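You operate a simulated robot arm through the tools that you are given. There is no shell and no other tool. Be economical: measure what you need, move in short steps, check, and stop when the job is done.

You run a simulated two-armed robot. Do the job below in one go: nothing can be reset, and whatever is moved stays where it is left.

JOB
Take the lid off the yellow tin on the top of the wooden bench and lay it down there. Put three of the kernels from the top of the deck in the small basket. Do these in any order.

Only the result counts: the job must be done as asked and must still hold three seconds after the hand-in. Knocking over, shifting, dropping, spilling or breaking anything else fails it. Lids that push on must go on centred and level and be pressed home; caps that screw on are set level and turned clockwise until they are tight.

ROBOT AND FRAMES
Two 7-joint arms with fingered hands on one trunk, on a base that drives. Base frame: it is fixed to the floor where the robot stands at the start and does not move with it; the origin is under the middle of the robot, x ahead of it, y to its left, z up; the surface under the hand at the start is at about z = 0.8. Lengths are in m, angles in degrees, forces in N, time in s.
The left shoulder is at the start at [0.03, 0.119, 1.038], the right one opposite. With the tool pointing down near the work surface each hand reaches from about 0.26 to 0.7 m from the robot's upright axis, wherever it stands, measured 20 degrees to its own side. Places, roughly: kernel (3x3x2 cm) [-1.5, 3.4, 0.9]; small basket (13x35x8 cm) [-1.4, 4.8, 0.8]; yellow tin (7x7x6 cm) [0.5, -0.1, 0.8]. Payload 4 kg a hand.
The tool frame of a hand sits at the grasp point between the pads (the TCP): z along the fingers, y along the line on which they close. The tips reach 0.019 m beyond it. The gripper opens to 0.12 m. The gripper's body begins 0.053 m behind the TCP. The gripper is a hand of 3 fingers: y runs from the thumb to the fingers, the wrist lies at [0, 0, -0.219] in the tool frame.
Orientation is that of the tool frame in the base frame, as a unit quaternion [w, x, y, z]. With the fingers straight down and closing along the base's y, the tool's x points along the base's -x, its y along +y and its z along -z.

CONTROLS
- The arms move only by the tool servo_tool. It takes "left_moves", "right_moves" or both (then of equal length, played together; a hand with none holds still); each is a list of rows, each a list of 6 numbers: the shift along the tool's x, y, z in m, then the turn, a rotation vector about the tool's x, y, z in degrees. In form: [[dx, dy, dz, ax, ay, az], ...]. A call has 1 to 20 rows; each row shifts and turns the commanded pose from where the row before left it, along the tool's axes as they then stand. A row lasts 0.2 s, in which the tool goes at most 0.05 m and 8.6 degrees; a call with a longer step from one row to the next is refused whole. Where a pose cannot be reached the arm comes as near as it can. A force on the tool above 40 N (or 10 N above the force at the start of the call, whichever is more), or a blocked arm, ends the call early, and 0.2 s more pass. In this call time passes only in rows, and 0.2 s behind the last. The reply holds the time, the measured pose of the TCP, the force on the tool along the base axes, the opening and the grip force, in the units named above and with some noise, with the torque about the TCP (base axes, N m) and any sound that the robot's microphone picked up.
- Cameras (640 x 400 px; columns grow to the right, rows downward): "scene" is now at [0.058, -0.0251, 1.5896]; the picture's right is [-0.31, -0.95, 0.00], its down [-0.69, 0.22, -0.69] and it looks along [0.66, -0.21, -0.72] (base axes); focal length 296 px, centre (320, 200). "left" rides on the left gripper at [-0.066, -0.004, -0.079] in its tool frame; the picture's right is [0.05, -1.00, 0.00], its down [0.76, 0.04, -0.64] and it looks along [0.64, 0.03, 0.77] (tool axes); focal length 251 px, centre (320, 200). "right" rides on the right gripper at [0.066, -0.004, -0.079] in its tool frame; the picture's right is [0.05, 1.00, 0.00], its down [-0.76, 0.04, -0.64] and it looks along [-0.64, 0.03, 0.77] (tool axes); focal length 251 px, centre (320, 200). There is no depth. A picture from a camera that has moved, and an enlarged one, comes with that camera's place and axes in the base frame and with its lens.
- get_image(camera): a new picture of that camera. The clock stands still meanwhile.
- move_column(by): slides the trunk up (or, below 0, down) by that many m; the arms and the scene camera ride with it, the base frame stays. It gives what a move gives, with no picture.
- steer(legs): drives the robot by 1 to 6 legs, each [ahead, turn to the left] in m and degrees, along the robot's own axes; the way and the turn of a leg run together, so that a leg with both is an arc; at most 1.5 m and 180 degrees a leg. The arms and the cameras ride along, it lands a little off, and it stops where it bumps. It gives what a move gives.
- move_fingers(finger1, finger2, thumb_bend, hand): sets how far each is bent, from 0 (flat) to 1 (curled in); at 0.3 the hand is open as for a grip, at 0.7 the pads meet at the TCP. One left out holds its place. A second passes; each finger stops where it meets its share of the squeeze, and holds until it gets a number again. It is the only way to open and close the hand. It gives what a move gives, with no picture; readings hold the bend of each and the force on the fingers (four entries, about 0 where the hand has none), thumb and palm.
- aim_head(pan, tilt): turns the head with the scene camera to pan (to the left, within 120 degrees either way) and tilt (down, from -29 to 69), counted from straight ahead of the robot. It gives what a move gives.
- inspect(camera, box): a new picture of the part [left, top, right, bottom] of that camera's present view, enlarged. The clock stands still meanwhile.
- close_job(): hands the job in; it is judged then, once.

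Work in short steps. Places have to be worked out from the pictures, the camera data and where the tool is seen: move nearer, look again, correct. Check each grasp and each placing, and mend what went wrong. You have 165 turns and 138 pictures in all, those below and enlarged ones among them. Open the grippers and draw the arms clear of the work before you hand the job in, unless the task says otherwise; then end with one line.

The tools are called after "Call:" by a JSON object that holds its "op" and its "data". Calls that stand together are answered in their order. servo_tool: Moves the arms, as the interface text tells. Its arguments: {"type":"object","properties":{"left_moves":{"type":"array"},"right_moves":{"type":"array"}},"required":[]} The other tools are called the same way: move_column (by) slides the trunk up or down; move_fingers (finger1, finger2, thumb_bend, hand) moves the fingers one by one; steer (legs) drives the base; aim_head (pan, tilt) turns the head that bears the scene camera; get_image (camera) takes a picture; inspect (camera, box) takes an enlarged picture of a part of a camera's view; close_job () hands the job in.

At the start:

```text
time: 0.0
left_eef_pos: [0.5851, 0.0632, 1.036]
left_tool_rot: [0.0, 0.013, 1.0, 0.0]
left_wrist_force: [0.6, 0.3, 0.6]
left_moment: [0.01, 0.01, 0.02]
left_gripper_width: 0.1199
left_finger_force: 0.0
left_shape: jaw
left_bend: [0.3, 0.3, 0.3]
left_finger forces: [0.1, 0.0, 0.0, 0.0, 0.0, 0.0]
right_eef_pos: [0.3447, -0.2678, 1.0438]
right_tool_rot: [0.0, 0.013, 1.0, 0.001]
right_wrist_force: [-0.1, 0.1, 0.8]
right_moment: [-0.02, 0.01, 0.0]
right_gripper_width: 0.1198
right_finger_force: 0.0
right_shape: jaw
right_bend: [0.3, 0.3, 0.3]
right_finger forces: [0.1, 0.0, 0.1, 0.0, 0.0, 0.0]
trunk travel left (down, up): [-0.25, 0.29]
robot x, y, heading: [0.0035, -0.0003, -0.1]
head pan, tilt: [-18.0, 46.4]
```

scene: 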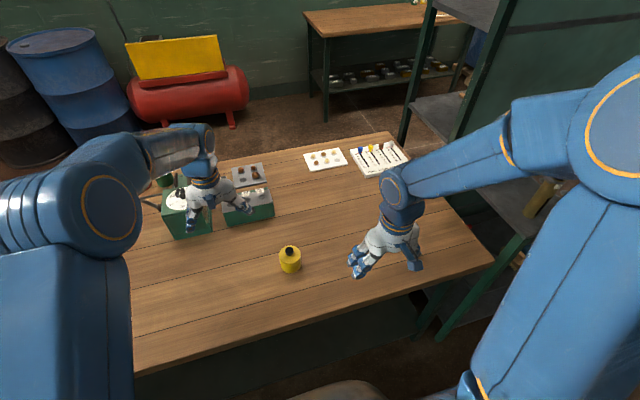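
right: 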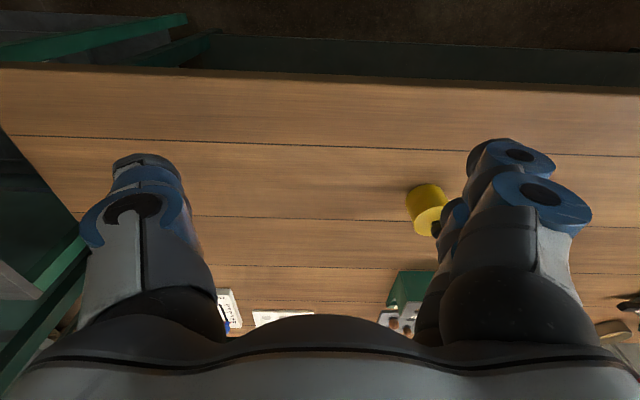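
left: 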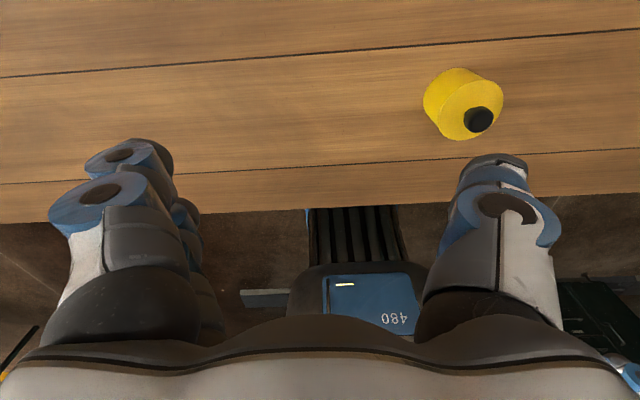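

I begin with an enlarged look at the yellow tin to see what kind of lid it has.

Call:
{"op": "inspect", "data": {"camera": "scene", "box": [250, 225, 330, 285]}}

Call:
{"op": "inspect", "data": {"camera": "left", "box": [400, 50, 530, 150]}}

```text
6.67 times, centred on (290, 255) of scene
camera zoom: at [0.058, -0.0251, 1.5896], right [-0.31, -0.95, 0.0], down [-0.69, 0.22, -0.69], along [0.66, -0.21, -0.72], focal length 1971 px, centre (520, -167)
```

zoom: 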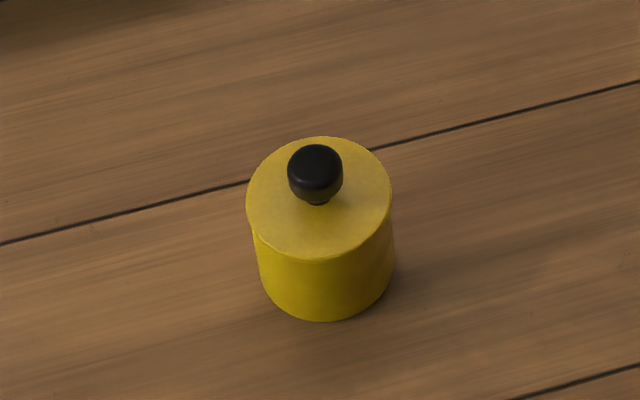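

```text
4.00 times, centred on (465, 100) of left
camera zoom: at [0.6506, 0.0571, 1.114], right [-0.08, -1.0, 0.0], down [-0.76, 0.06, 0.64], along [-0.64, 0.05, -0.77], focal length 1006 px, centre (-260, 600)
```

zoom: 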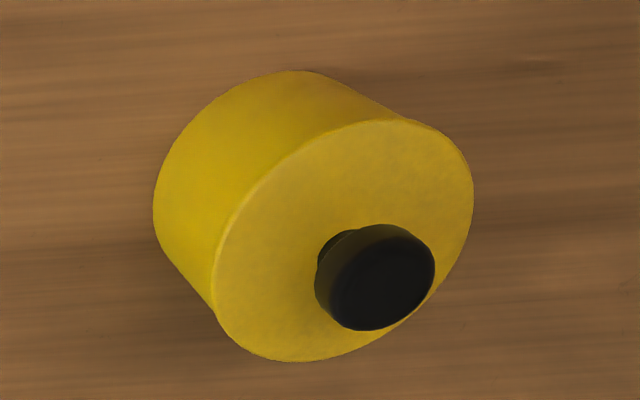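

The tin has a black knob on its lid. Triangulated from both views, the knob is at about (0.543, -0.087, 0.88). I move the left hand aside and bring the right hand above the knob.

Call:
{"op": "servo_tool", "data": {"left_moves": [[0, 0.035, -0.01, 0, 0, 0], [0, 0.035, -0.01, 0, 0, 0], [0, 0.035, 0, 0, 0, 0], [0, 0.035, 0, 0, 0, 0], [0, 0.02, 0, 0, 0, 0], [0, 0, 0, 0, 0, 0]], "right_moves": [[-0.0322, 0.031, 0.0, 0, 0, 0], [-0.0322, 0.031, 0.01, 0, 0, 0], [-0.0322, 0.031, 0.01, 0, 0, 0], [-0.0322, 0.031, 0.01, 0, 0, 0], [-0.0322, 0.031, 0.01, 0, 0, 0], [-0.0322, 0.031, 0.01, 0, 0, 0]]}}

Call:
{"op": "get_image", "data": {"camera": "scene"}}

Call:
{"op": "get_image", "data": {"camera": "right"}}

```text
time: 1.4
left_eef_pos: [0.5894, 0.223, 1.0548]
left_tool_rot: [0.0, 0.011, 1.0, 0.001]
left_wrist_force: [-0.1, -0.1, -0.4]
left_moment: [0.01, 0.03, 0.04]
left_gripper_width: 0.1198
left_finger_force: 0.1
left_shape: jaw
left_bend: [0.3, 0.3, 0.3]
left_finger forces: [0.0, 0.1, 0.1, 0.1, 0.1, 0.0]
right_eef_pos: [0.5451, -0.0859, 0.9908]
right_tool_rot: [-0.001, 0.013, 1.0, -0.001]
right_wrist_force: [0.0, -0.4, -0.4]
right_moment: [-0.01, 0.02, 0.01]
right_gripper_width: 0.1197
right_finger_force: 0.0
right_shape: jaw
right_bend: [0.3, 0.3, 0.3]
right_finger forces: [0.0, 0.0, 0.0, 0.0, 0.1, 0.0]
trunk travel left (down, up): [-0.25, 0.29]
robot x, y, heading: [0.0026, -0.0008, -0.3]
head pan, tilt: [-18.0, 46.4]
```

```text
132 pictures are left
camera scene: at [0.0595, -0.0243, 1.5895], right [-0.31, -0.95, 0.0], down [-0.69, 0.22, -0.69], along [0.66, -0.21, -0.72], focal length 296 px, centre (320, 200)
```

scene: 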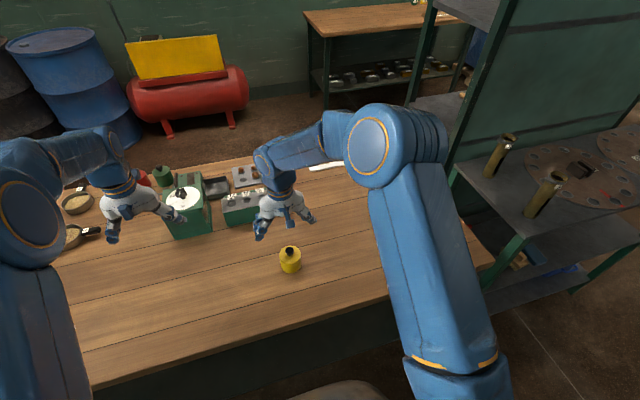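

```text
131 pictures are left
camera right: at [0.4787, -0.0892, 1.0698], right [-0.03, 1.0, 0.0], down [0.77, 0.02, 0.64], along [0.64, 0.02, -0.77], focal length 251 px, centre (320, 200)
```

right: 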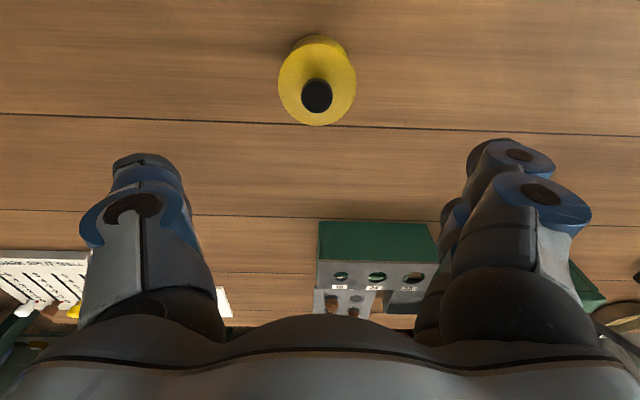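

The knob is at about (0.541, -0.088). I lower part of the way and look again.

Call:
{"op": "servo_tool", "data": {"right_moves": [[0.002, -0.001, 0.02, 0, 0, 0], [0.002, -0.001, 0.02, 0, 0, 0], [0, 0, 0.02, 0, 0, 0], [0, 0, 0.005, 0, 0, 0]]}}

Call:
{"op": "get_image", "data": {"camera": "right"}}

Call:
{"op": "inspect", "data": {"camera": "scene", "box": [230, 170, 350, 290]}}

```text
time: 2.4
left_eef_pos: [0.5876, 0.223, 1.0554]
left_tool_rot: [-0.001, 0.013, 1.0, 0.0]
left_wrist_force: [-0.3, -0.1, 0.2]
left_moment: [-0.01, 0.0, 0.0]
left_gripper_width: 0.1199
left_finger_force: 0.0
left_shape: jaw
left_bend: [0.3, 0.3, 0.3]
left_finger forces: [0.1, 0.0, 0.0, 0.1, 0.0, 0.0]
right_eef_pos: [0.5397, -0.089, 0.9279]
right_tool_rot: [0.0, 0.014, 1.0, 0.0]
right_wrist_force: [0.4, -1.0, -0.4]
right_moment: [-0.01, 0.01, -0.01]
right_gripper_width: 0.1197
right_finger_force: 0.0
right_shape: jaw
right_bend: [0.3, 0.3, 0.3]
right_finger forces: [0.0, 0.1, 0.1, 0.0, 0.0, 0.1]
trunk travel left (down, up): [-0.25, 0.29]
robot x, y, heading: [0.0004, 0.001, 0.2]
head pan, tilt: [-18.0, 46.4]
```

```text
130 pictures are left
camera right: at [0.4734, -0.091, 1.0062], right [-0.03, 1.0, 0.0], down [0.77, 0.02, 0.64], along [0.64, 0.02, -0.77], focal length 251 px, centre (320, 200)
```

right: 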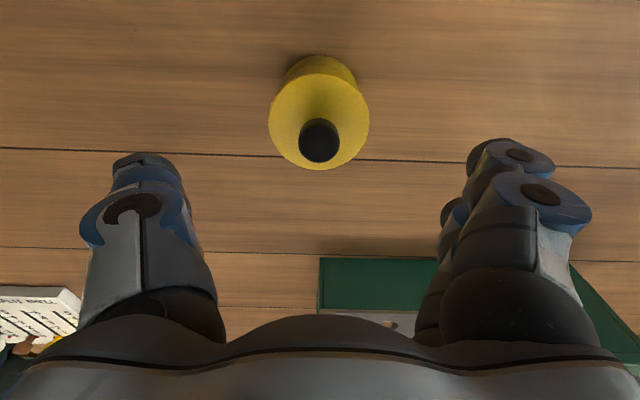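

```text
3.33 times, centred on (290, 230) of scene
camera zoom: at [0.0579, -0.0251, 1.5896], right [-0.31, -0.95, 0.0], down [-0.69, 0.22, -0.69], along [0.66, -0.21, -0.72], focal length 986 px, centre (420, 100)
```

zoom: 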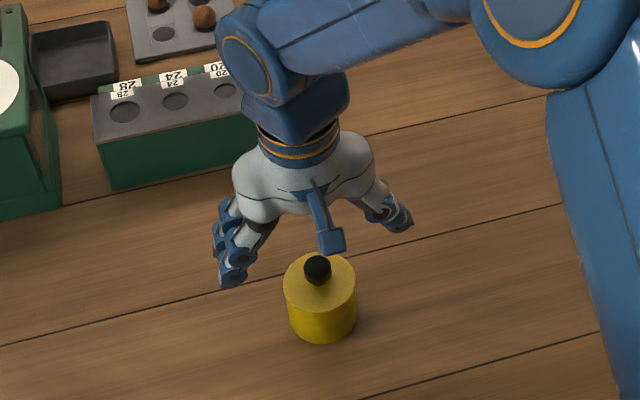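

The knob is centred between the thumb and the fingers, with the lid top at about z 0.866. I go down to TCP z of about 0.888 and close gently.

Call:
{"op": "servo_tool", "data": {"right_moves": [[0.001, 0, 0.02, 0, 0, 0], [0, 0, 0.015, 0, 0, 0], [0, 0, 0.005, 0, 0, 0]]}}

Call:
{"op": "get_image", "data": {"camera": "right"}}

```text
time: 3.2
left_eef_pos: [0.5879, 0.2228, 1.0548]
left_tool_rot: [0.0, 0.013, 1.0, 0.001]
left_wrist_force: [-0.2, 0.5, 0.5]
left_moment: [0.04, 0.01, 0.03]
left_gripper_width: 0.12
left_finger_force: 0.0
left_shape: jaw
left_bend: [0.3, 0.3, 0.3]
left_finger forces: [0.0, 0.0, 0.1, 0.0, 0.1, 0.1]
right_eef_pos: [0.5385, -0.0891, 0.8891]
right_tool_rot: [0.0, 0.013, 1.0, 0.0]
right_wrist_force: [-0.6, -0.9, 0.3]
right_moment: [-0.01, 0.02, 0.02]
right_gripper_width: 0.12
right_finger_force: 0.0
right_shape: jaw
right_bend: [0.3, 0.3, 0.3]
right_finger forces: [0.0, 0.1, 0.0, 0.0, 0.0, 0.0]
trunk travel left (down, up): [-0.25, 0.29]
robot x, y, heading: [-0.0003, -0.0008, 0.1]
head pan, tilt: [-18.0, 46.4]
```

```text
128 pictures are left
camera right: at [0.4722, -0.0902, 0.9663], right [-0.03, 1.0, 0.0], down [0.77, 0.02, 0.64], along [0.64, 0.02, -0.77], focal length 251 px, centre (320, 200)
```

right: 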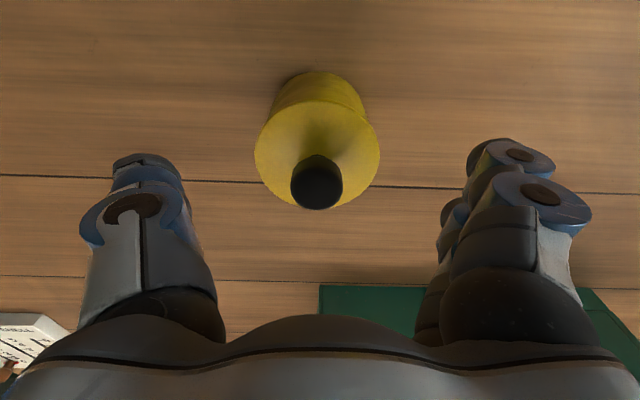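

The knob lines up with the TCP, so I close all the fingers on it.

Call:
{"op": "move_fingers", "data": {"hand": "right", "finger1": 0.7, "finger2": 0.7, "thumb_bend": 0.7}}

Call:
{"op": "get_image", "data": {"camera": "right"}}

```text
time: 4.2
left_eef_pos: [0.5883, 0.2227, 1.0551]
left_tool_rot: [0.0, 0.012, 1.0, 0.0]
left_wrist_force: [0.2, 0.2, 1.5]
left_moment: [-0.01, 0.0, -0.01]
left_gripper_width: 0.1197
left_finger_force: 0.1
left_shape: jaw
left_bend: [0.3, 0.3, 0.3]
left_finger forces: [0.1, 0.1, 0.0, 0.1, 0.0, 0.0]
right_eef_pos: [0.5383, -0.0889, 0.8871]
right_tool_rot: [0.0, 0.013, 1.0, 0.0]
right_wrist_force: [-0.2, -0.5, 0.5]
right_moment: [-0.05, 0.02, 0.0]
right_gripper_width: 0.0184
right_finger_force: 7.5
right_shape: fingers
right_bend: [0.68, 0.66, 0.65]
right_finger forces: [1.3, 5.1, 0.1, 0.0, 8.0, 0.0]
trunk travel left (down, up): [-0.25, 0.29]
robot x, y, heading: [-0.0017, -0.0011, 0.0]
head pan, tilt: [-18.0, 46.4]
heard: snap
```

```text
127 pictures are left
camera right: at [0.472, -0.0901, 0.9666], right [-0.03, 1.0, 0.0], down [0.77, 0.02, 0.64], along [0.64, 0.02, -0.77], focal length 251 px, centre (320, 200)
```

right: 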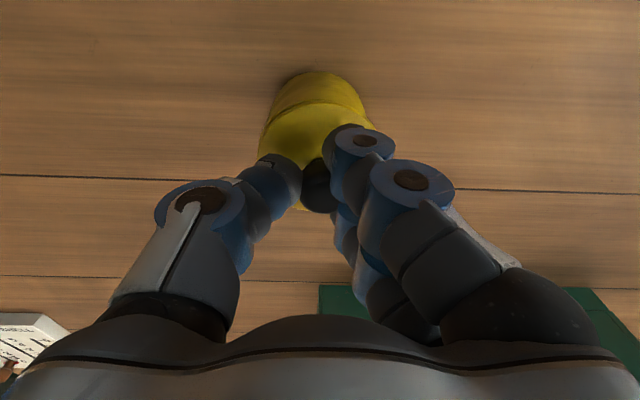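

The hand holds the knob at 7.5 N and a snap was heard. I lift a little and check whether the lid comes off or the tin rises with it.

Call:
{"op": "servo_tool", "data": {"right_moves": [[0, 0, -0.004, 0, 0, 0], [0, 0, -0.004, 0, 0, 0], [0, 0, -0.004, 0, 0, 0]]}}

Call:
{"op": "inspect", "data": {"camera": "scene", "box": [230, 170, 350, 290]}}

```text
time: 5.0
left_eef_pos: [0.5883, 0.2234, 1.0547]
left_tool_rot: [0.0, 0.013, 1.0, 0.0]
left_wrist_force: [-0.3, 0.2, 0.1]
left_moment: [0.0, -0.03, 0.02]
left_gripper_width: 0.12
left_finger_force: 0.0
left_shape: jaw
left_bend: [0.3, 0.3, 0.3]
left_finger forces: [0.0, 0.0, 0.0, 0.1, 0.0, 0.1]
right_eef_pos: [0.5387, -0.0893, 0.9]
right_tool_rot: [0.0, 0.012, 1.0, 0.0]
right_wrist_force: [-0.1, -0.4, -0.2]
right_moment: [0.01, 0.02, 0.01]
right_gripper_width: 0.0183
right_finger_force: 6.9
right_shape: fingers
right_bend: [0.69, 0.66, 0.65]
right_finger forces: [1.4, 5.5, 0.0, 0.1, 7.3, 0.0]
trunk travel left (down, up): [-0.25, 0.29]
robot x, y, heading: [-0.0012, 0.0008, 0.2]
head pan, tilt: [-18.0, 46.4]
```

```text
3.33 times, centred on (290, 230) of scene
camera zoom: at [0.0581, -0.025, 1.5896], right [-0.31, -0.95, 0.0], down [-0.69, 0.22, -0.69], along [0.66, -0.21, -0.72], focal length 986 px, centre (420, 100)
```

zoom: 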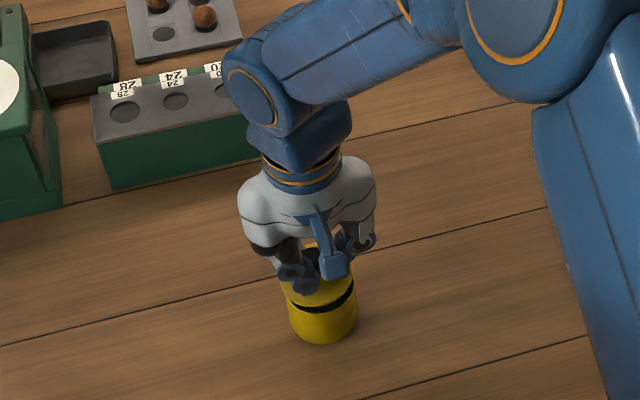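

The lid has separated from the tin, which stays on the bench. I lift it higher and look again.

Call:
{"op": "servo_tool", "data": {"right_moves": [[0, 0, -0.01, 0, 0, 0], [0, 0, -0.02, 0, 0, 0], [0, 0, -0.02, 0, 0, 0], [0, 0, -0.02, 0, 0, 0]]}}

Call:
{"op": "inspect", "data": {"camera": "scene", "box": [230, 170, 350, 290]}}

Call:
{"op": "get_image", "data": {"camera": "right"}}

Call:
{"op": "get_image", "data": {"camera": "left"}}

```text
time: 6.0
left_eef_pos: [0.5881, 0.2236, 1.0568]
left_tool_rot: [0.0, 0.012, 1.0, 0.0]
left_wrist_force: [-0.3, -0.6, -0.2]
left_moment: [-0.01, 0.03, 0.02]
left_gripper_width: 0.1198
left_finger_force: 0.1
left_shape: jaw
left_bend: [0.3, 0.3, 0.3]
left_finger forces: [0.0, 0.0, 0.1, 0.0, 0.1, 0.0]
right_eef_pos: [0.5359, -0.0893, 0.9715]
right_tool_rot: [0.0, 0.013, 1.0, 0.001]
right_wrist_force: [-0.8, -0.2, -0.3]
right_moment: [-0.01, -0.01, -0.02]
right_gripper_width: 0.0183
right_finger_force: 7.7
right_shape: fingers
right_bend: [0.69, 0.66, 0.65]
right_finger forces: [1.3, 5.5, 0.1, 0.0, 7.3, 0.0]
trunk travel left (down, up): [-0.25, 0.29]
robot x, y, heading: [0.0043, -0.0018, -0.2]
head pan, tilt: [-18.0, 46.4]
```

```text
3.33 times, centred on (290, 230) of scene
camera zoom: at [0.0578, -0.025, 1.5896], right [-0.31, -0.95, 0.0], down [-0.69, 0.22, -0.69], along [0.66, -0.21, -0.72], focal length 986 px, centre (420, 100)
```

zoom: 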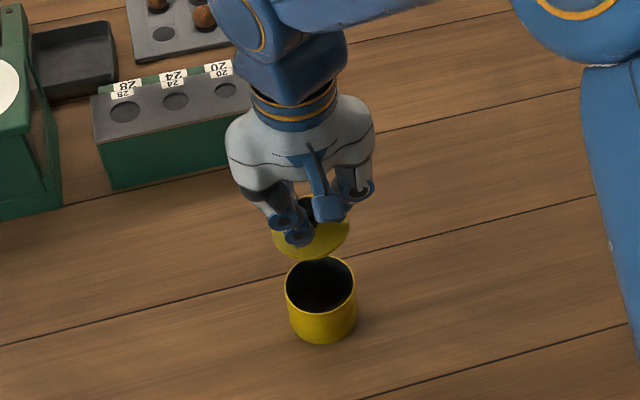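

```text
124 pictures are left
camera right: at [0.47, -0.0911, 1.0494], right [-0.03, 1.0, 0.0], down [0.77, 0.02, 0.64], along [0.64, 0.02, -0.77], focal length 251 px, centre (320, 200)
```

right: 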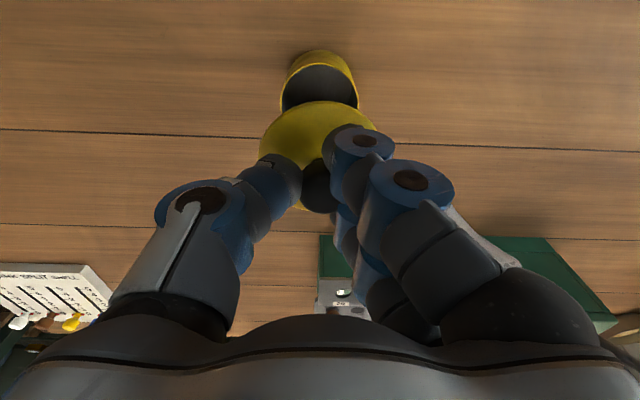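

```text
123 pictures are left
camera left: at [0.6532, 0.2172, 1.1332], right [-0.08, -1.0, 0.0], down [-0.76, 0.06, 0.64], along [-0.64, 0.05, -0.77], focal length 251 px, centre (320, 200)
```

left: 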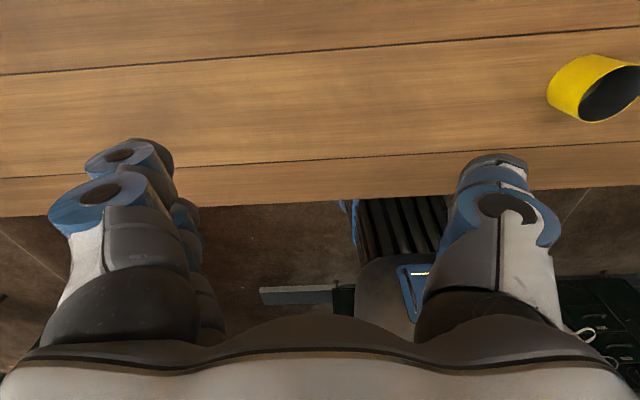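

The lid is held and the tin is undisturbed. I carry the lid to clear bench at the right, about y = -0.24, and start down.

Call:
{"op": "servo_tool", "data": {"right_moves": [[-0.006, -0.035, 0, 0, 0, 0], [-0.006, -0.038, 0, 0, 0, 0], [-0.006, -0.038, 0, 0, 0, 0], [-0.006, -0.038, 0, 0, 0, 0], [0, 0, 0.02, 0, 0, 0], [0, 0, 0.02, 0, 0, 0], [0, 0, 0.02, 0, 0, 0], [0, 0, 0.02, 0, 0, 0], [0, 0, 0.01, 0, 0, 0]]}}

Call:
{"op": "inspect", "data": {"camera": "scene", "box": [260, 180, 400, 290]}}

Call:
{"op": "get_image", "data": {"camera": "right"}}

```text
time: 8.0
left_eef_pos: [0.5893, 0.2225, 1.0552]
left_tool_rot: [0.0, 0.013, 1.0, 0.0]
left_wrist_force: [-0.4, 0.5, -0.2]
left_moment: [-0.01, 0.0, 0.01]
left_gripper_width: 0.12
left_finger_force: 0.0
left_shape: jaw
left_bend: [0.3, 0.3, 0.3]
left_finger forces: [0.0, 0.1, 0.0, 0.0, 0.1, 0.1]
right_eef_pos: [0.5576, -0.2384, 0.8806]
right_tool_rot: [-0.001, 0.014, 1.0, 0.0]
right_wrist_force: [-0.3, 0.5, -0.3]
right_moment: [-0.01, -0.02, 0.02]
right_gripper_width: 0.0184
right_finger_force: 6.8
right_shape: fingers
right_bend: [0.69, 0.66, 0.65]
right_finger forces: [1.3, 5.6, 0.1, 0.1, 7.2, 0.0]
trunk travel left (down, up): [-0.25, 0.29]
robot x, y, heading: [0.0004, -0.0023, 0.2]
head pan, tilt: [-18.0, 46.4]
```

```text
3.64 times, centred on (330, 235) of scene
camera zoom: at [0.0582, -0.025, 1.5896], right [-0.31, -0.95, 0.0], down [-0.69, 0.22, -0.69], along [0.66, -0.21, -0.72], focal length 1075 px, centre (284, 73)
```

zoom: 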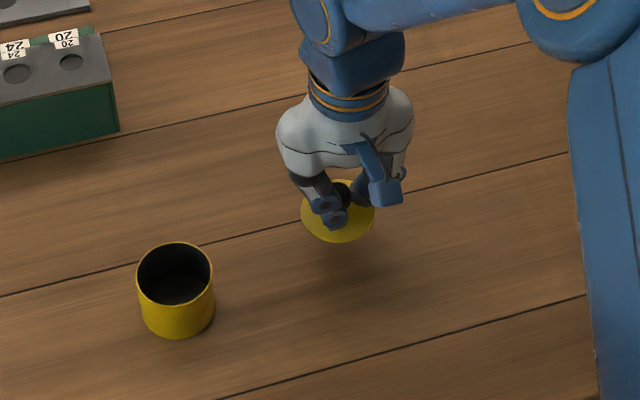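

```text
121 pictures are left
camera right: at [0.4921, -0.2401, 0.9587], right [-0.03, 1.0, 0.0], down [0.77, 0.02, 0.64], along [0.64, 0.02, -0.77], focal length 251 px, centre (320, 200)
```

right: 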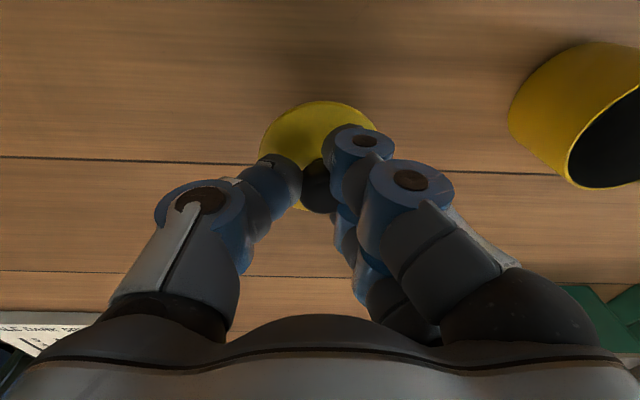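

The lid is over clear bench with some centimetres left to go. I lower it in small steps and watch the force.

Call:
{"op": "servo_tool", "data": {"right_moves": [[0, 0, 0.01, 0, 0, 0], [0, 0, 0.01, 0, 0, 0], [0, 0, 0.006, 0, 0, 0], [0, 0, 0.004, 0, 0, 0]]}}

Call:
{"op": "inspect", "data": {"camera": "scene", "box": [300, 200, 380, 270]}}

```text
time: 9.0
left_eef_pos: [0.5877, 0.2232, 1.0549]
left_tool_rot: [0.0, 0.012, 1.0, 0.0]
left_wrist_force: [-0.1, 0.1, -0.6]
left_moment: [0.01, 0.02, -0.02]
left_gripper_width: 0.1199
left_finger_force: 0.1
left_shape: jaw
left_bend: [0.3, 0.3, 0.3]
left_finger forces: [0.0, 0.0, 0.0, 0.0, 0.0, 0.0]
right_eef_pos: [0.5576, -0.2379, 0.8504]
right_tool_rot: [0.0, 0.013, 1.0, 0.0]
right_wrist_force: [0.1, 0.2, 0.0]
right_moment: [-0.02, -0.04, 0.04]
right_gripper_width: 0.0181
right_finger_force: 6.4
right_shape: fingers
right_bend: [0.69, 0.66, 0.65]
right_finger forces: [1.3, 5.7, 0.0, 0.0, 7.2, 0.1]
trunk travel left (down, up): [-0.25, 0.29]
robot x, y, heading: [0.0008, 0.0015, -0.1]
head pan, tilt: [-18.0, 46.4]
```

```text
5.71 times, centred on (340, 235) of scene
camera zoom: at [0.0583, -0.0251, 1.5896], right [-0.31, -0.95, 0.0], down [-0.69, 0.22, -0.69], along [0.66, -0.21, -0.72], focal length 1690 px, centre (206, 0)
```

zoom: 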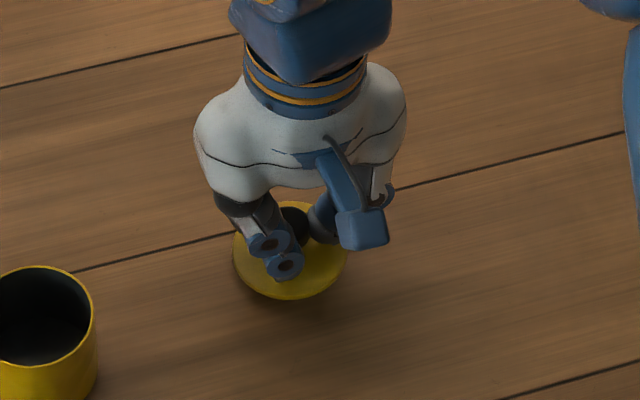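

There is no contact yet, so I keep going down in small steps.

Call:
{"op": "servo_tool", "data": {"right_moves": [[0, 0, 0.004, 0, 0, 0], [0, 0, 0.003, 0, 0, 0], [0, 0, 0.003, 0, 0, 0]]}}

Call:
{"op": "inspect", "data": {"camera": "scene", "box": [300, 200, 380, 270]}}

```text
time: 9.8
left_eef_pos: [0.5875, 0.2234, 1.0556]
left_tool_rot: [0.0, 0.012, 1.0, 0.0]
left_wrist_force: [0.1, 0.3, 0.5]
left_moment: [0.04, 0.0, -0.01]
left_gripper_width: 0.1201
left_finger_force: 0.0
left_shape: jaw
left_bend: [0.3, 0.3, 0.3]
left_finger forces: [0.0, 0.0, 0.0, 0.0, 0.0, 0.0]
right_eef_pos: [0.5579, -0.2388, 0.8416]
right_tool_rot: [0.0, 0.013, 1.0, 0.0]
right_wrist_force: [-0.3, -0.1, 1.4]
right_moment: [0.06, -0.01, -0.02]
right_gripper_width: 0.018
right_finger_force: 7.9
right_shape: fingers
right_bend: [0.69, 0.66, 0.65]
right_finger forces: [1.5, 6.0, 0.1, 0.0, 8.1, 0.0]
trunk travel left (down, up): [-0.25, 0.29]
robot x, y, heading: [0.0003, -0.0001, -0.0]
head pan, tilt: [-18.0, 46.4]
```

```text
5.71 times, centred on (340, 235) of scene
camera zoom: at [0.058, -0.0251, 1.5896], right [-0.31, -0.95, 0.0], down [-0.69, 0.22, -0.69], along [0.66, -0.21, -0.72], focal length 1690 px, centre (206, 0)
```

zoom: 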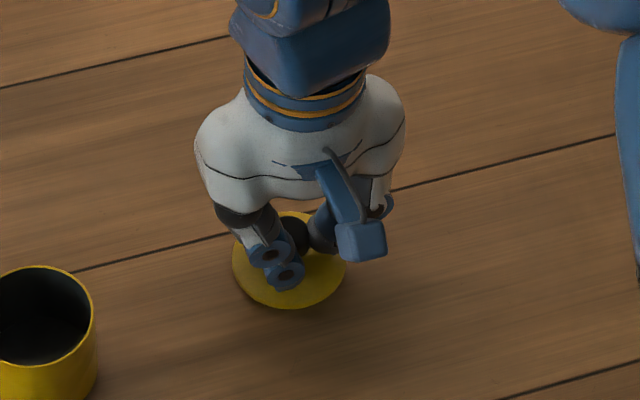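

A slight upward force of 1.4 N shows first contact. I go down another 3 mm to be sure.

Call:
{"op": "servo_tool", "data": {"right_moves": [[0, 0, 0.0015, 0, 0, 0], [0, 0, 0.0015, 0, 0, 0]]}}

```text
time: 10.4
left_eef_pos: [0.5878, 0.2225, 1.0556]
left_tool_rot: [0.0, 0.012, 1.0, 0.0]
left_wrist_force: [-0.3, -0.2, 0.8]
left_moment: [0.01, 0.01, 0.03]
left_gripper_width: 0.1201
left_finger_force: 0.1
left_shape: jaw
left_bend: [0.3, 0.3, 0.3]
left_finger forces: [0.1, 0.0, 0.0, 0.0, 0.1, 0.0]
right_eef_pos: [0.5562, -0.2395, 0.8395]
right_tool_rot: [0.001, 0.014, 1.0, 0.0]
right_wrist_force: [-0.7, -1.6, 8.0]
right_moment: [0.07, -0.03, -0.01]
right_gripper_width: 0.0176
right_finger_force: 9.2
right_shape: fingers
right_bend: [0.71, 0.66, 0.65]
right_finger forces: [1.5, 6.6, 0.1, 0.1, 10.2, 0.0]
trunk travel left (down, up): [-0.25, 0.29]
robot x, y, heading: [0.0013, -0.0023, -0.3]
head pan, tilt: [-18.0, 46.4]
```

The contact is clear at 8 N. I open the fingers and lift straight up.

Call:
{"op": "move_fingers", "data": {"hand": "right", "finger1": 0.3, "finger2": 0.3, "thumb_bend": 0.3}}

Call:
{"op": "servo_tool", "data": {"right_moves": [[0, 0, -0.01, 0, 0, 0], [0, 0, -0.03, 0, 0, 0], [0, 0, -0.04, 0, 0, 0], [0, 0, -0.04, 0, 0, 0], [0, 0, -0.04, 0, 0, 0], [0, 0, -0.04, 0, 0, 0]]}}

Call:
{"op": "get_image", "data": {"camera": "right"}}

Call:
{"op": "get_image", "data": {"camera": "scene"}}

```text
time: 11.4
left_eef_pos: [0.5874, 0.2241, 1.0552]
left_tool_rot: [0.0, 0.012, 1.0, 0.0]
left_wrist_force: [0.1, -1.3, 0.1]
left_moment: [0.0, 0.0, 0.01]
left_gripper_width: 0.1198
left_finger_force: 0.0
left_shape: jaw
left_bend: [0.3, 0.3, 0.3]
left_finger forces: [0.0, 0.0, 0.1, 0.0, 0.0, 0.0]
right_eef_pos: [0.557, -0.2387, 0.8394]
right_tool_rot: [-0.001, 0.013, 1.0, 0.0]
right_wrist_force: [0.3, -0.2, 0.0]
right_moment: [-0.01, -0.01, -0.03]
right_gripper_width: 0.1279
right_finger_force: 0.1
right_shape: fingers
right_bend: [0.3, 0.3, 0.3]
right_finger forces: [0.0, 0.0, 0.0, 0.1, 0.0, 0.1]
trunk travel left (down, up): [-0.25, 0.29]
robot x, y, heading: [-0.0005, -0.005, -0.2]
head pan, tilt: [-18.0, 46.4]
```

```text
time: 12.8
left_eef_pos: [0.5876, 0.2228, 1.0549]
left_tool_rot: [-0.001, 0.012, 1.0, 0.0]
left_wrist_force: [-0.6, -0.7, 0.5]
left_moment: [-0.02, -0.01, 0.01]
left_gripper_width: 0.12
left_finger_force: 0.2
left_shape: jaw
left_bend: [0.3, 0.3, 0.3]
left_finger forces: [0.0, 0.0, 0.0, 0.1, 0.0, 0.0]
right_eef_pos: [0.5544, -0.2389, 1.0389]
right_tool_rot: [0.0, 0.013, 1.0, 0.001]
right_wrist_force: [0.3, -0.5, 0.0]
right_moment: [0.03, -0.03, -0.04]
right_gripper_width: 0.1279
right_finger_force: 0.0
right_shape: fingers
right_bend: [0.3, 0.3, 0.3]
right_finger forces: [0.0, 0.0, 0.0, 0.0, 0.0, 0.0]
trunk travel left (down, up): [-0.25, 0.29]
robot x, y, heading: [0.0013, -0.0004, 0.1]
head pan, tilt: [-18.0, 46.4]
```

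```text
118 pictures are left
camera right: at [0.4886, -0.2399, 1.1169], right [-0.03, 1.0, 0.0], down [0.77, 0.02, 0.64], along [0.64, 0.02, -0.77], focal length 251 px, centre (320, 200)
```

right: 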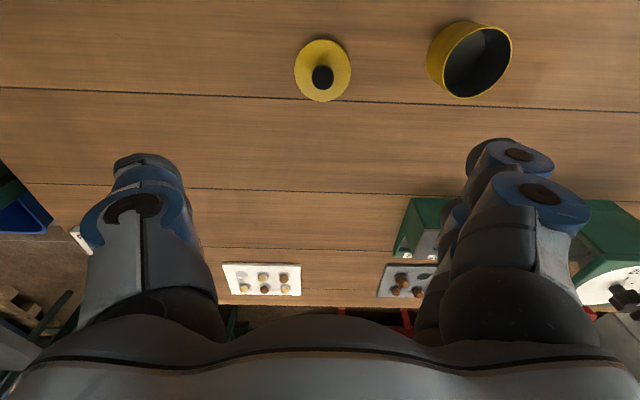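

```text
117 pictures are left
camera scene: at [0.0573, -0.0247, 1.5896], right [-0.31, -0.95, 0.0], down [-0.69, 0.22, -0.69], along [0.66, -0.21, -0.72], focal length 296 px, centre (320, 200)
```

scene: 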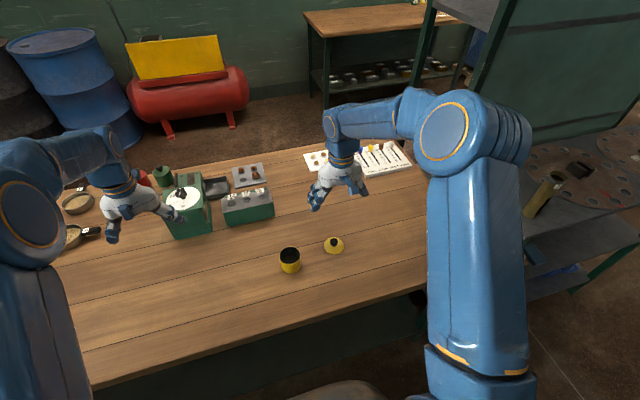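

The lid lies flat on the bench and the tin is upright. Next I look around towards the kernels, to the left and behind, before driving.

Call:
{"op": "aim_head", "data": {"pan": 110, "tilt": 20}}

Call:
{"op": "get_image", "data": {"camera": "scene"}}

Call:
{"op": "aim_head", "data": {"pan": 60, "tilt": 20}}

Call:
{"op": "get_image", "data": {"camera": "scene"}}

Call:
{"op": "aim_head", "data": {"pan": -110, "tilt": 25}}

Call:
{"op": "get_image", "data": {"camera": "scene"}}

```text
time: 14.9
left_eef_pos: [0.5876, 0.2231, 1.055]
left_tool_rot: [0.0, 0.012, 1.0, 0.0]
left_wrist_force: [0.0, -0.2, -0.4]
left_moment: [0.0, -0.01, 0.03]
left_gripper_width: 0.12
left_finger_force: 0.0
left_shape: jaw
left_bend: [0.3, 0.3, 0.3]
left_finger forces: [0.1, 0.0, 0.0, 0.0, 0.0, 0.0]
right_eef_pos: [0.5551, -0.2383, 1.038]
right_tool_rot: [0.0, 0.014, 1.0, -0.001]
right_wrist_force: [0.5, -1.0, 0.0]
right_moment: [-0.01, -0.02, 0.03]
right_gripper_width: 0.1278
right_finger_force: 0.0
right_shape: fingers
right_bend: [0.3, 0.3, 0.3]
right_finger forces: [0.0, 0.1, 0.1, 0.0, 0.0, 0.0]
trunk travel left (down, up): [-0.25, 0.29]
robot x, y, heading: [-0.0, -0.0011, -0.3]
head pan, tilt: [110.0, 20.0]
```

```text
116 pictures are left
camera scene: at [-0.0499, 0.0871, 1.6303], right [0.94, 0.34, 0.0], down [0.12, -0.32, -0.94], along [-0.32, 0.88, -0.34], focal length 296 px, centre (320, 200)
```

scene: 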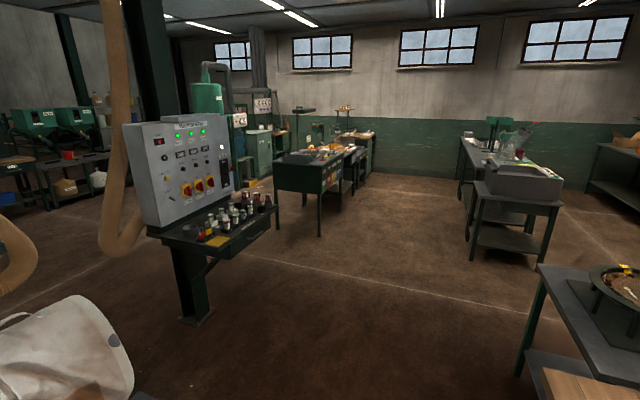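

```text
time: 16.1
left_eef_pos: [0.5892, 0.2227, 1.0552]
left_tool_rot: [0.001, 0.012, 1.0, -0.001]
left_wrist_force: [0.2, -0.4, -0.3]
left_moment: [0.03, 0.02, -0.01]
left_gripper_width: 0.1199
left_finger_force: 0.0
left_shape: jaw
left_bend: [0.3, 0.3, 0.3]
left_finger forces: [0.0, 0.0, 0.0, 0.0, 0.0, 0.0]
right_eef_pos: [0.5552, -0.2384, 1.0371]
right_tool_rot: [0.0, 0.014, 1.0, 0.0]
right_wrist_force: [-0.1, 0.4, -1.1]
right_moment: [0.04, -0.02, -0.02]
right_gripper_width: 0.128
right_finger_force: 0.1
right_shape: fingers
right_bend: [0.3, 0.3, 0.3]
right_finger forces: [0.0, 0.1, 0.1, 0.1, 0.1, 0.0]
trunk travel left (down, up): [-0.25, 0.29]
robot x, y, heading: [0.0022, -0.0021, -0.0]
head pan, tilt: [60.0, 20.0]
```

```text
115 pictures are left
camera scene: at [0.0283, 0.0803, 1.6302], right [0.87, -0.5, 0.0], down [-0.17, -0.3, -0.94], along [0.47, 0.81, -0.34], focal length 296 px, centre (320, 200)
```

scene: 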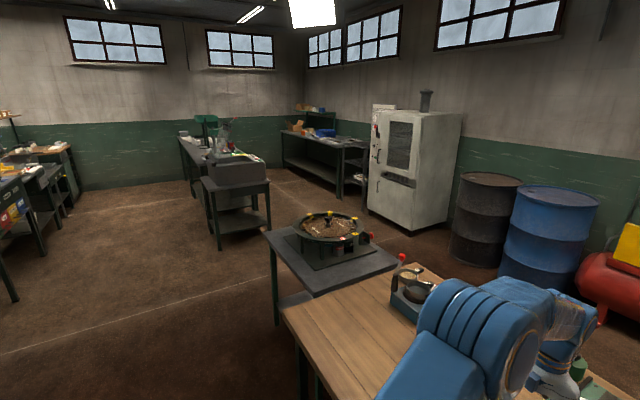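

```text
time: 18.6
left_eef_pos: [0.5881, 0.2227, 1.0556]
left_tool_rot: [0.001, 0.012, 1.0, 0.0]
left_wrist_force: [0.4, 0.7, 0.1]
left_moment: [0.03, 0.02, 0.02]
left_gripper_width: 0.1197
left_finger_force: 0.1
left_shape: jaw
left_bend: [0.3, 0.3, 0.3]
left_finger forces: [0.1, 0.0, 0.0, 0.0, 0.1, 0.0]
right_eef_pos: [0.5552, -0.2377, 1.0373]
right_tool_rot: [0.0, 0.013, 1.0, 0.0]
right_wrist_force: [0.0, 0.6, 0.3]
right_moment: [-0.03, 0.0, 0.01]
right_gripper_width: 0.1279
right_finger_force: 0.1
right_shape: fingers
right_bend: [0.3, 0.3, 0.3]
right_finger forces: [0.0, 0.1, 0.0, 0.0, 0.0, 0.0]
trunk travel left (down, up): [-0.25, 0.29]
robot x, y, heading: [-0.0029, -0.001, 0.2]
head pan, tilt: [-110.0, 25.0]
```

```text
114 pictures are left
camera scene: at [-0.0495, -0.087, 1.6222], right [-0.94, 0.34, 0.0], down [0.14, 0.4, -0.91], along [-0.31, -0.85, -0.42], focal length 296 px, centre (320, 200)
```

scene: 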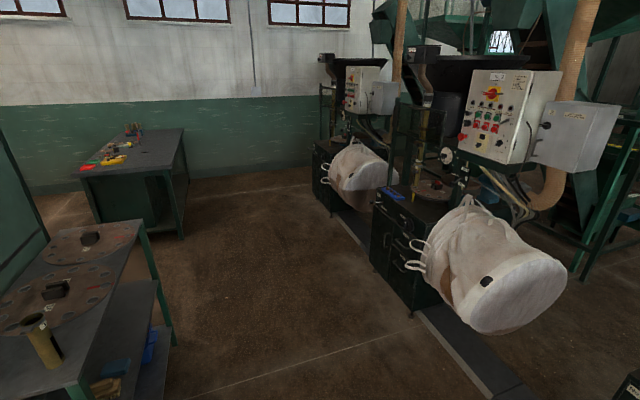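

The kernels and the basket should be on the console and table in the middle distance, at about (300-370, 140-165) in the first picture. I zoom in there.

Call:
{"op": "aim_head", "data": {"pan": 110, "tilt": 20}}

Call:
{"op": "inspect", "data": {"camera": "scene", "box": [260, 90, 390, 240]}}

Call:
{"op": "inspect", "data": {"camera": "scene", "box": [280, 120, 380, 180]}}

```text
time: 21.8
left_eef_pos: [0.5879, 0.223, 1.0556]
left_tool_rot: [0.0, 0.012, 1.0, 0.0]
left_wrist_force: [-0.5, -0.7, 0.1]
left_moment: [0.0, -0.01, 0.02]
left_gripper_width: 0.12
left_finger_force: 0.1
left_shape: jaw
left_bend: [0.3, 0.3, 0.3]
left_finger forces: [0.0, 0.0, 0.0, 0.0, 0.1, 0.0]
right_eef_pos: [0.5551, -0.2382, 1.0378]
right_tool_rot: [0.0, 0.013, 1.0, 0.0]
right_wrist_force: [0.5, -0.4, -0.2]
right_moment: [-0.03, 0.02, 0.01]
right_gripper_width: 0.128
right_finger_force: 0.1
right_shape: fingers
right_bend: [0.3, 0.3, 0.3]
right_finger forces: [0.0, 0.1, 0.0, 0.0, 0.0, 0.0]
trunk travel left (down, up): [-0.25, 0.29]
robot x, y, heading: [0.0021, -0.0012, -0.2]
head pan, tilt: [110.0, 20.0]
```

```text
2.67 times, centred on (325, 165) of scene
camera zoom: at [-0.05, 0.0871, 1.6303], right [0.94, 0.34, 0.0], down [0.12, -0.32, -0.94], along [-0.32, 0.88, -0.34], focal length 788 px, centre (307, 293)
```

zoom: 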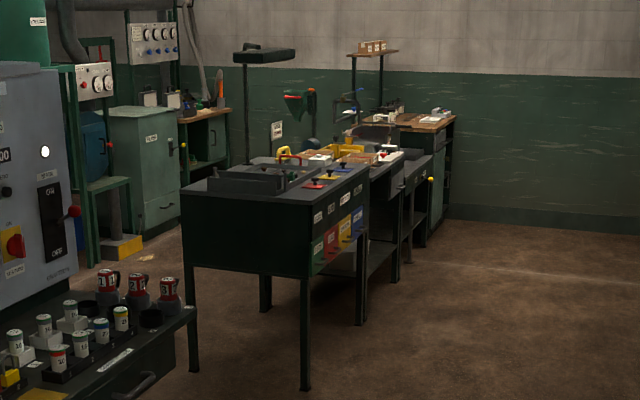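

```text
6.40 times, centred on (330, 150) of scene
camera zoom: at [-0.05, 0.0871, 1.6303], right [0.94, 0.34, 0.0], down [0.12, -0.32, -0.94], along [-0.32, 0.88, -0.34], focal length 1892 px, centre (256, 520)
```

zoom: 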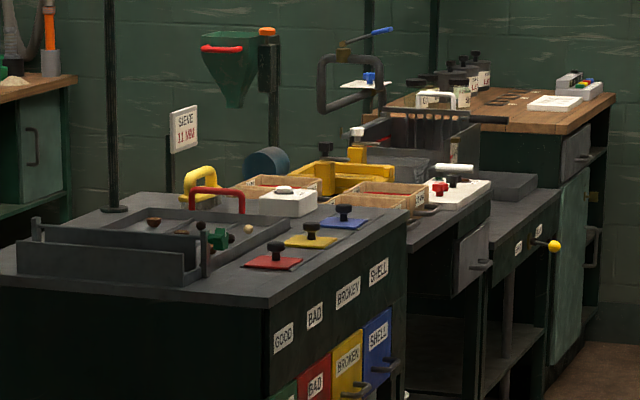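

The deck is a table with its right edge at x of about -1.14, y 3.1 to 4.1, with the kernel tray on top, and the basket table lies beyond it. The lane at x of about -0.35 is free. I raise the trunk, back away from the bench, turn left and drive up the lane.

Call:
{"op": "move_column", "data": {"by": 0.15}}

Call:
{"op": "steer", "data": {"legs": [[-0.38, 0], [0, 90]]}}

Call:
{"op": "aim_head", "data": {"pan": 0, "tilt": 25}}

Call:
{"op": "get_image", "data": {"camera": "scene"}}

```text
time: 23.6
left_eef_pos: [0.5885, 0.2224, 1.2047]
left_tool_rot: [0.0, 0.013, 1.0, 0.0]
left_wrist_force: [0.1, -0.2, 0.1]
left_moment: [0.0, 0.01, -0.03]
left_gripper_width: 0.1199
left_finger_force: 0.0
left_shape: jaw
left_bend: [0.3, 0.3, 0.3]
left_finger forces: [0.0, 0.0, 0.1, 0.0, 0.0, 0.0]
right_eef_pos: [0.556, -0.2384, 1.1883]
right_tool_rot: [0.0, 0.013, 1.0, -0.001]
right_wrist_force: [-0.5, 0.3, 0.6]
right_moment: [0.04, -0.03, 0.0]
right_gripper_width: 0.1278
right_finger_force: 0.1
right_shape: fingers
right_bend: [0.3, 0.3, 0.3]
right_finger forces: [0.1, 0.0, 0.0, 0.0, 0.0, 0.0]
trunk travel left (down, up): [-0.4, 0.14]
robot x, y, heading: [0.001, 0.0046, 0.1]
head pan, tilt: [110.0, 20.0]
```

```text
time: 28.4
left_eef_pos: [-0.235, 0.6094, 1.2057]
left_tool_rot: [0.002, -0.457, 0.889, 0.001]
left_wrist_force: [0.2, -0.2, 0.7]
left_moment: [0.0, -0.02, 0.02]
left_gripper_width: 0.1199
left_finger_force: 0.0
left_shape: jaw
left_bend: [0.3, 0.3, 0.3]
left_finger forces: [0.0, 0.1, 0.0, 0.0, 0.0, 0.0]
right_eef_pos: [0.1291, 0.3237, 1.1874]
right_tool_rot: [0.002, -0.456, 0.89, -0.001]
right_wrist_force: [-1.3, 0.3, 1.2]
right_moment: [-0.03, -0.03, 0.03]
right_gripper_width: 0.1284
right_finger_force: 0.0
right_shape: fingers
right_bend: [0.3, 0.3, 0.3]
right_finger forces: [0.0, 0.0, 0.1, 0.1, 0.0, 0.0]
trunk travel left (down, up): [-0.4, 0.14]
robot x, y, heading: [-0.3228, -0.0505, 57.5]
head pan, tilt: [110.0, 20.0]
stopped in leg 2: the robot was blocked; the commanded pose is now the measured one
```

```text
time: 30.3
left_eef_pos: [-0.2338, 0.6085, 1.2051]
left_tool_rot: [0.002, -0.456, 0.89, 0.0]
left_wrist_force: [-0.4, -0.3, 0.4]
left_moment: [-0.01, 0.0, 0.05]
left_gripper_width: 0.1202
left_finger_force: 0.1
left_shape: jaw
left_bend: [0.3, 0.3, 0.3]
left_finger forces: [0.0, 0.0, 0.0, 0.0, 0.0, 0.0]
right_eef_pos: [0.1304, 0.3224, 1.1888]
right_tool_rot: [0.0, -0.455, 0.891, -0.001]
right_wrist_force: [0.3, -0.3, -0.3]
right_moment: [-0.01, 0.01, 0.0]
right_gripper_width: 0.1282
right_finger_force: 0.0
right_shape: fingers
right_bend: [0.3, 0.3, 0.3]
right_finger forces: [0.1, 0.1, 0.1, 0.0, 0.1, 0.0]
trunk travel left (down, up): [-0.4, 0.14]
robot x, y, heading: [-0.3203, -0.0497, 57.3]
head pan, tilt: [0.0, 25.0]
```

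```text
111 pictures are left
camera scene: at [-0.2795, 0.0125, 1.7721], right [0.84, -0.54, 0.0], down [-0.23, -0.36, -0.91], along [0.49, 0.76, -0.42], focal length 296 px, centre (320, 200)
```

scene: 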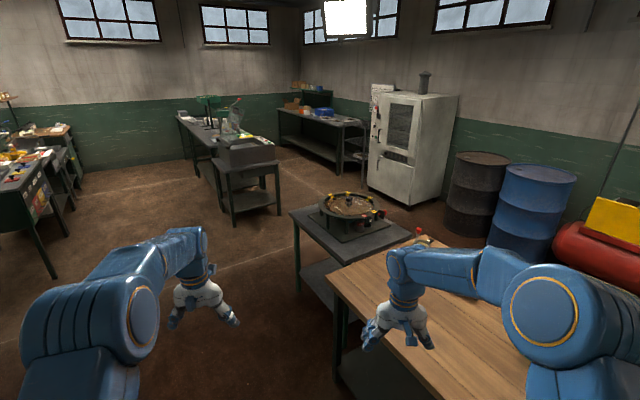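

The turn was blocked at 57 degrees. I look down both sides and behind to find what is touching.

Call:
{"op": "aim_head", "data": {"pan": 120, "tilt": 60}}

Call:
{"op": "get_image", "data": {"camera": "scene"}}

Call:
{"op": "aim_head", "data": {"pan": -120, "tilt": 60}}

Call:
{"op": "get_image", "data": {"camera": "scene"}}

Call:
{"op": "aim_head", "data": {"pan": -60, "tilt": 60}}

Call:
{"op": "get_image", "data": {"camera": "scene"}}

```text
time: 32.3
left_eef_pos: [-0.2333, 0.6085, 1.2065]
left_tool_rot: [0.002, -0.457, 0.889, 0.0]
left_wrist_force: [0.2, -0.5, 0.4]
left_moment: [0.02, 0.0, -0.01]
left_gripper_width: 0.1203
left_finger_force: 0.0
left_shape: jaw
left_bend: [0.3, 0.3, 0.3]
left_finger forces: [0.1, 0.1, 0.0, 0.0, 0.0, 0.1]
right_eef_pos: [0.1294, 0.3213, 1.1877]
right_tool_rot: [0.001, -0.455, 0.89, -0.001]
right_wrist_force: [-0.3, 0.5, -0.8]
right_moment: [0.0, -0.01, 0.04]
right_gripper_width: 0.1284
right_finger_force: 0.0
right_shape: fingers
right_bend: [0.3, 0.3, 0.3]
right_finger forces: [0.1, 0.1, 0.0, 0.0, 0.0, 0.1]
trunk travel left (down, up): [-0.4, 0.14]
robot x, y, heading: [-0.3226, -0.0496, 57.2]
head pan, tilt: [120.0, 60.0]
```

```text
110 pictures are left
camera scene: at [-0.3961, -0.0617, 1.7221], right [0.05, 1.0, 0.0], down [0.86, -0.04, -0.5], along [-0.5, 0.02, -0.87], focal length 296 px, centre (320, 200)
```

scene: 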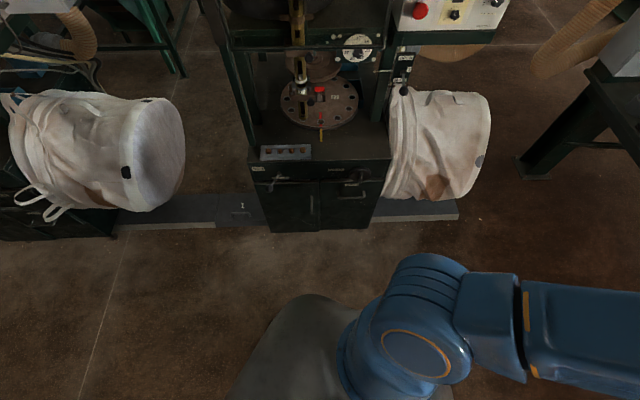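

```text
time: 35.6
left_eef_pos: [-0.2342, 0.608, 1.2057]
left_tool_rot: [0.002, -0.457, 0.889, 0.0]
left_wrist_force: [-0.1, 0.7, 0.2]
left_moment: [0.03, 0.04, 0.0]
left_gripper_width: 0.12
left_finger_force: 0.1
left_shape: jaw
left_bend: [0.3, 0.3, 0.3]
left_finger forces: [0.0, 0.0, 0.1, 0.0, 0.0, 0.1]
right_eef_pos: [0.131, 0.3224, 1.1893]
right_tool_rot: [0.001, -0.455, 0.89, -0.002]
right_wrist_force: [1.0, 0.0, 0.0]
right_moment: [-0.01, -0.02, 0.0]
right_gripper_width: 0.1283
right_finger_force: 0.1
right_shape: fingers
right_bend: [0.3, 0.3, 0.3]
right_finger forces: [0.1, 0.1, 0.1, 0.1, 0.1, 0.0]
trunk travel left (down, up): [-0.4, 0.14]
robot x, y, heading: [-0.3204, -0.0513, 57.3]
head pan, tilt: [-120.0, 60.0]
```

```text
109 pictures are left
camera scene: at [-0.2988, -0.124, 1.7221], right [-0.89, -0.46, 0.0], down [-0.4, 0.77, -0.5], along [0.23, -0.44, -0.87], focal length 296 px, centre (320, 200)
```

scene: 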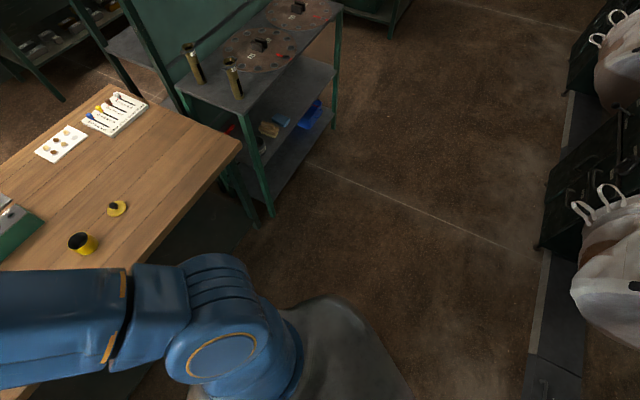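

```text
time: 37.0
left_eef_pos: [-0.2334, 0.6084, 1.206]
left_tool_rot: [0.002, -0.457, 0.889, 0.001]
left_wrist_force: [-0.2, 0.6, -0.7]
left_moment: [-0.01, 0.02, 0.01]
left_gripper_width: 0.1198
left_finger_force: 0.1
left_shape: jaw
left_bend: [0.3, 0.3, 0.3]
left_finger forces: [0.1, 0.0, 0.0, 0.0, 0.0, 0.0]
right_eef_pos: [0.1293, 0.3225, 1.1874]
right_tool_rot: [0.0, -0.455, 0.89, -0.001]
right_wrist_force: [0.2, -0.4, -0.9]
right_moment: [0.0, -0.03, -0.01]
right_gripper_width: 0.128
right_finger_force: 0.1
right_shape: fingers
right_bend: [0.3, 0.3, 0.3]
right_finger forces: [0.0, 0.1, 0.1, 0.1, 0.0, 0.1]
trunk travel left (down, up): [-0.4, 0.14]
robot x, y, heading: [-0.3214, -0.0519, 57.4]
head pan, tilt: [-60.0, 60.0]
```

```text
108 pictures are left
camera scene: at [-0.2629, -0.0679, 1.7221], right [-0.05, -1.0, 0.0], down [-0.87, 0.04, -0.5], along [0.5, -0.02, -0.87], focal length 296 px, centre (320, 200)
```

scene: 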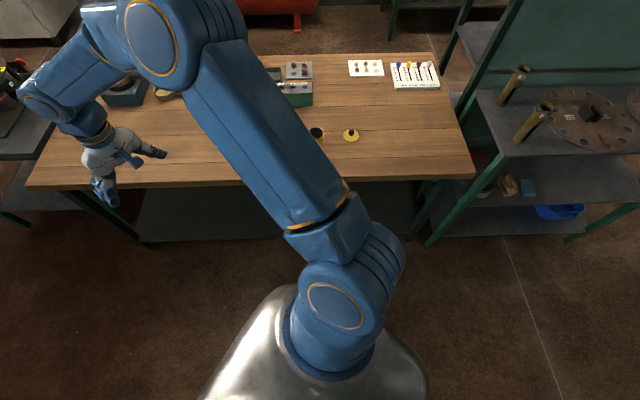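

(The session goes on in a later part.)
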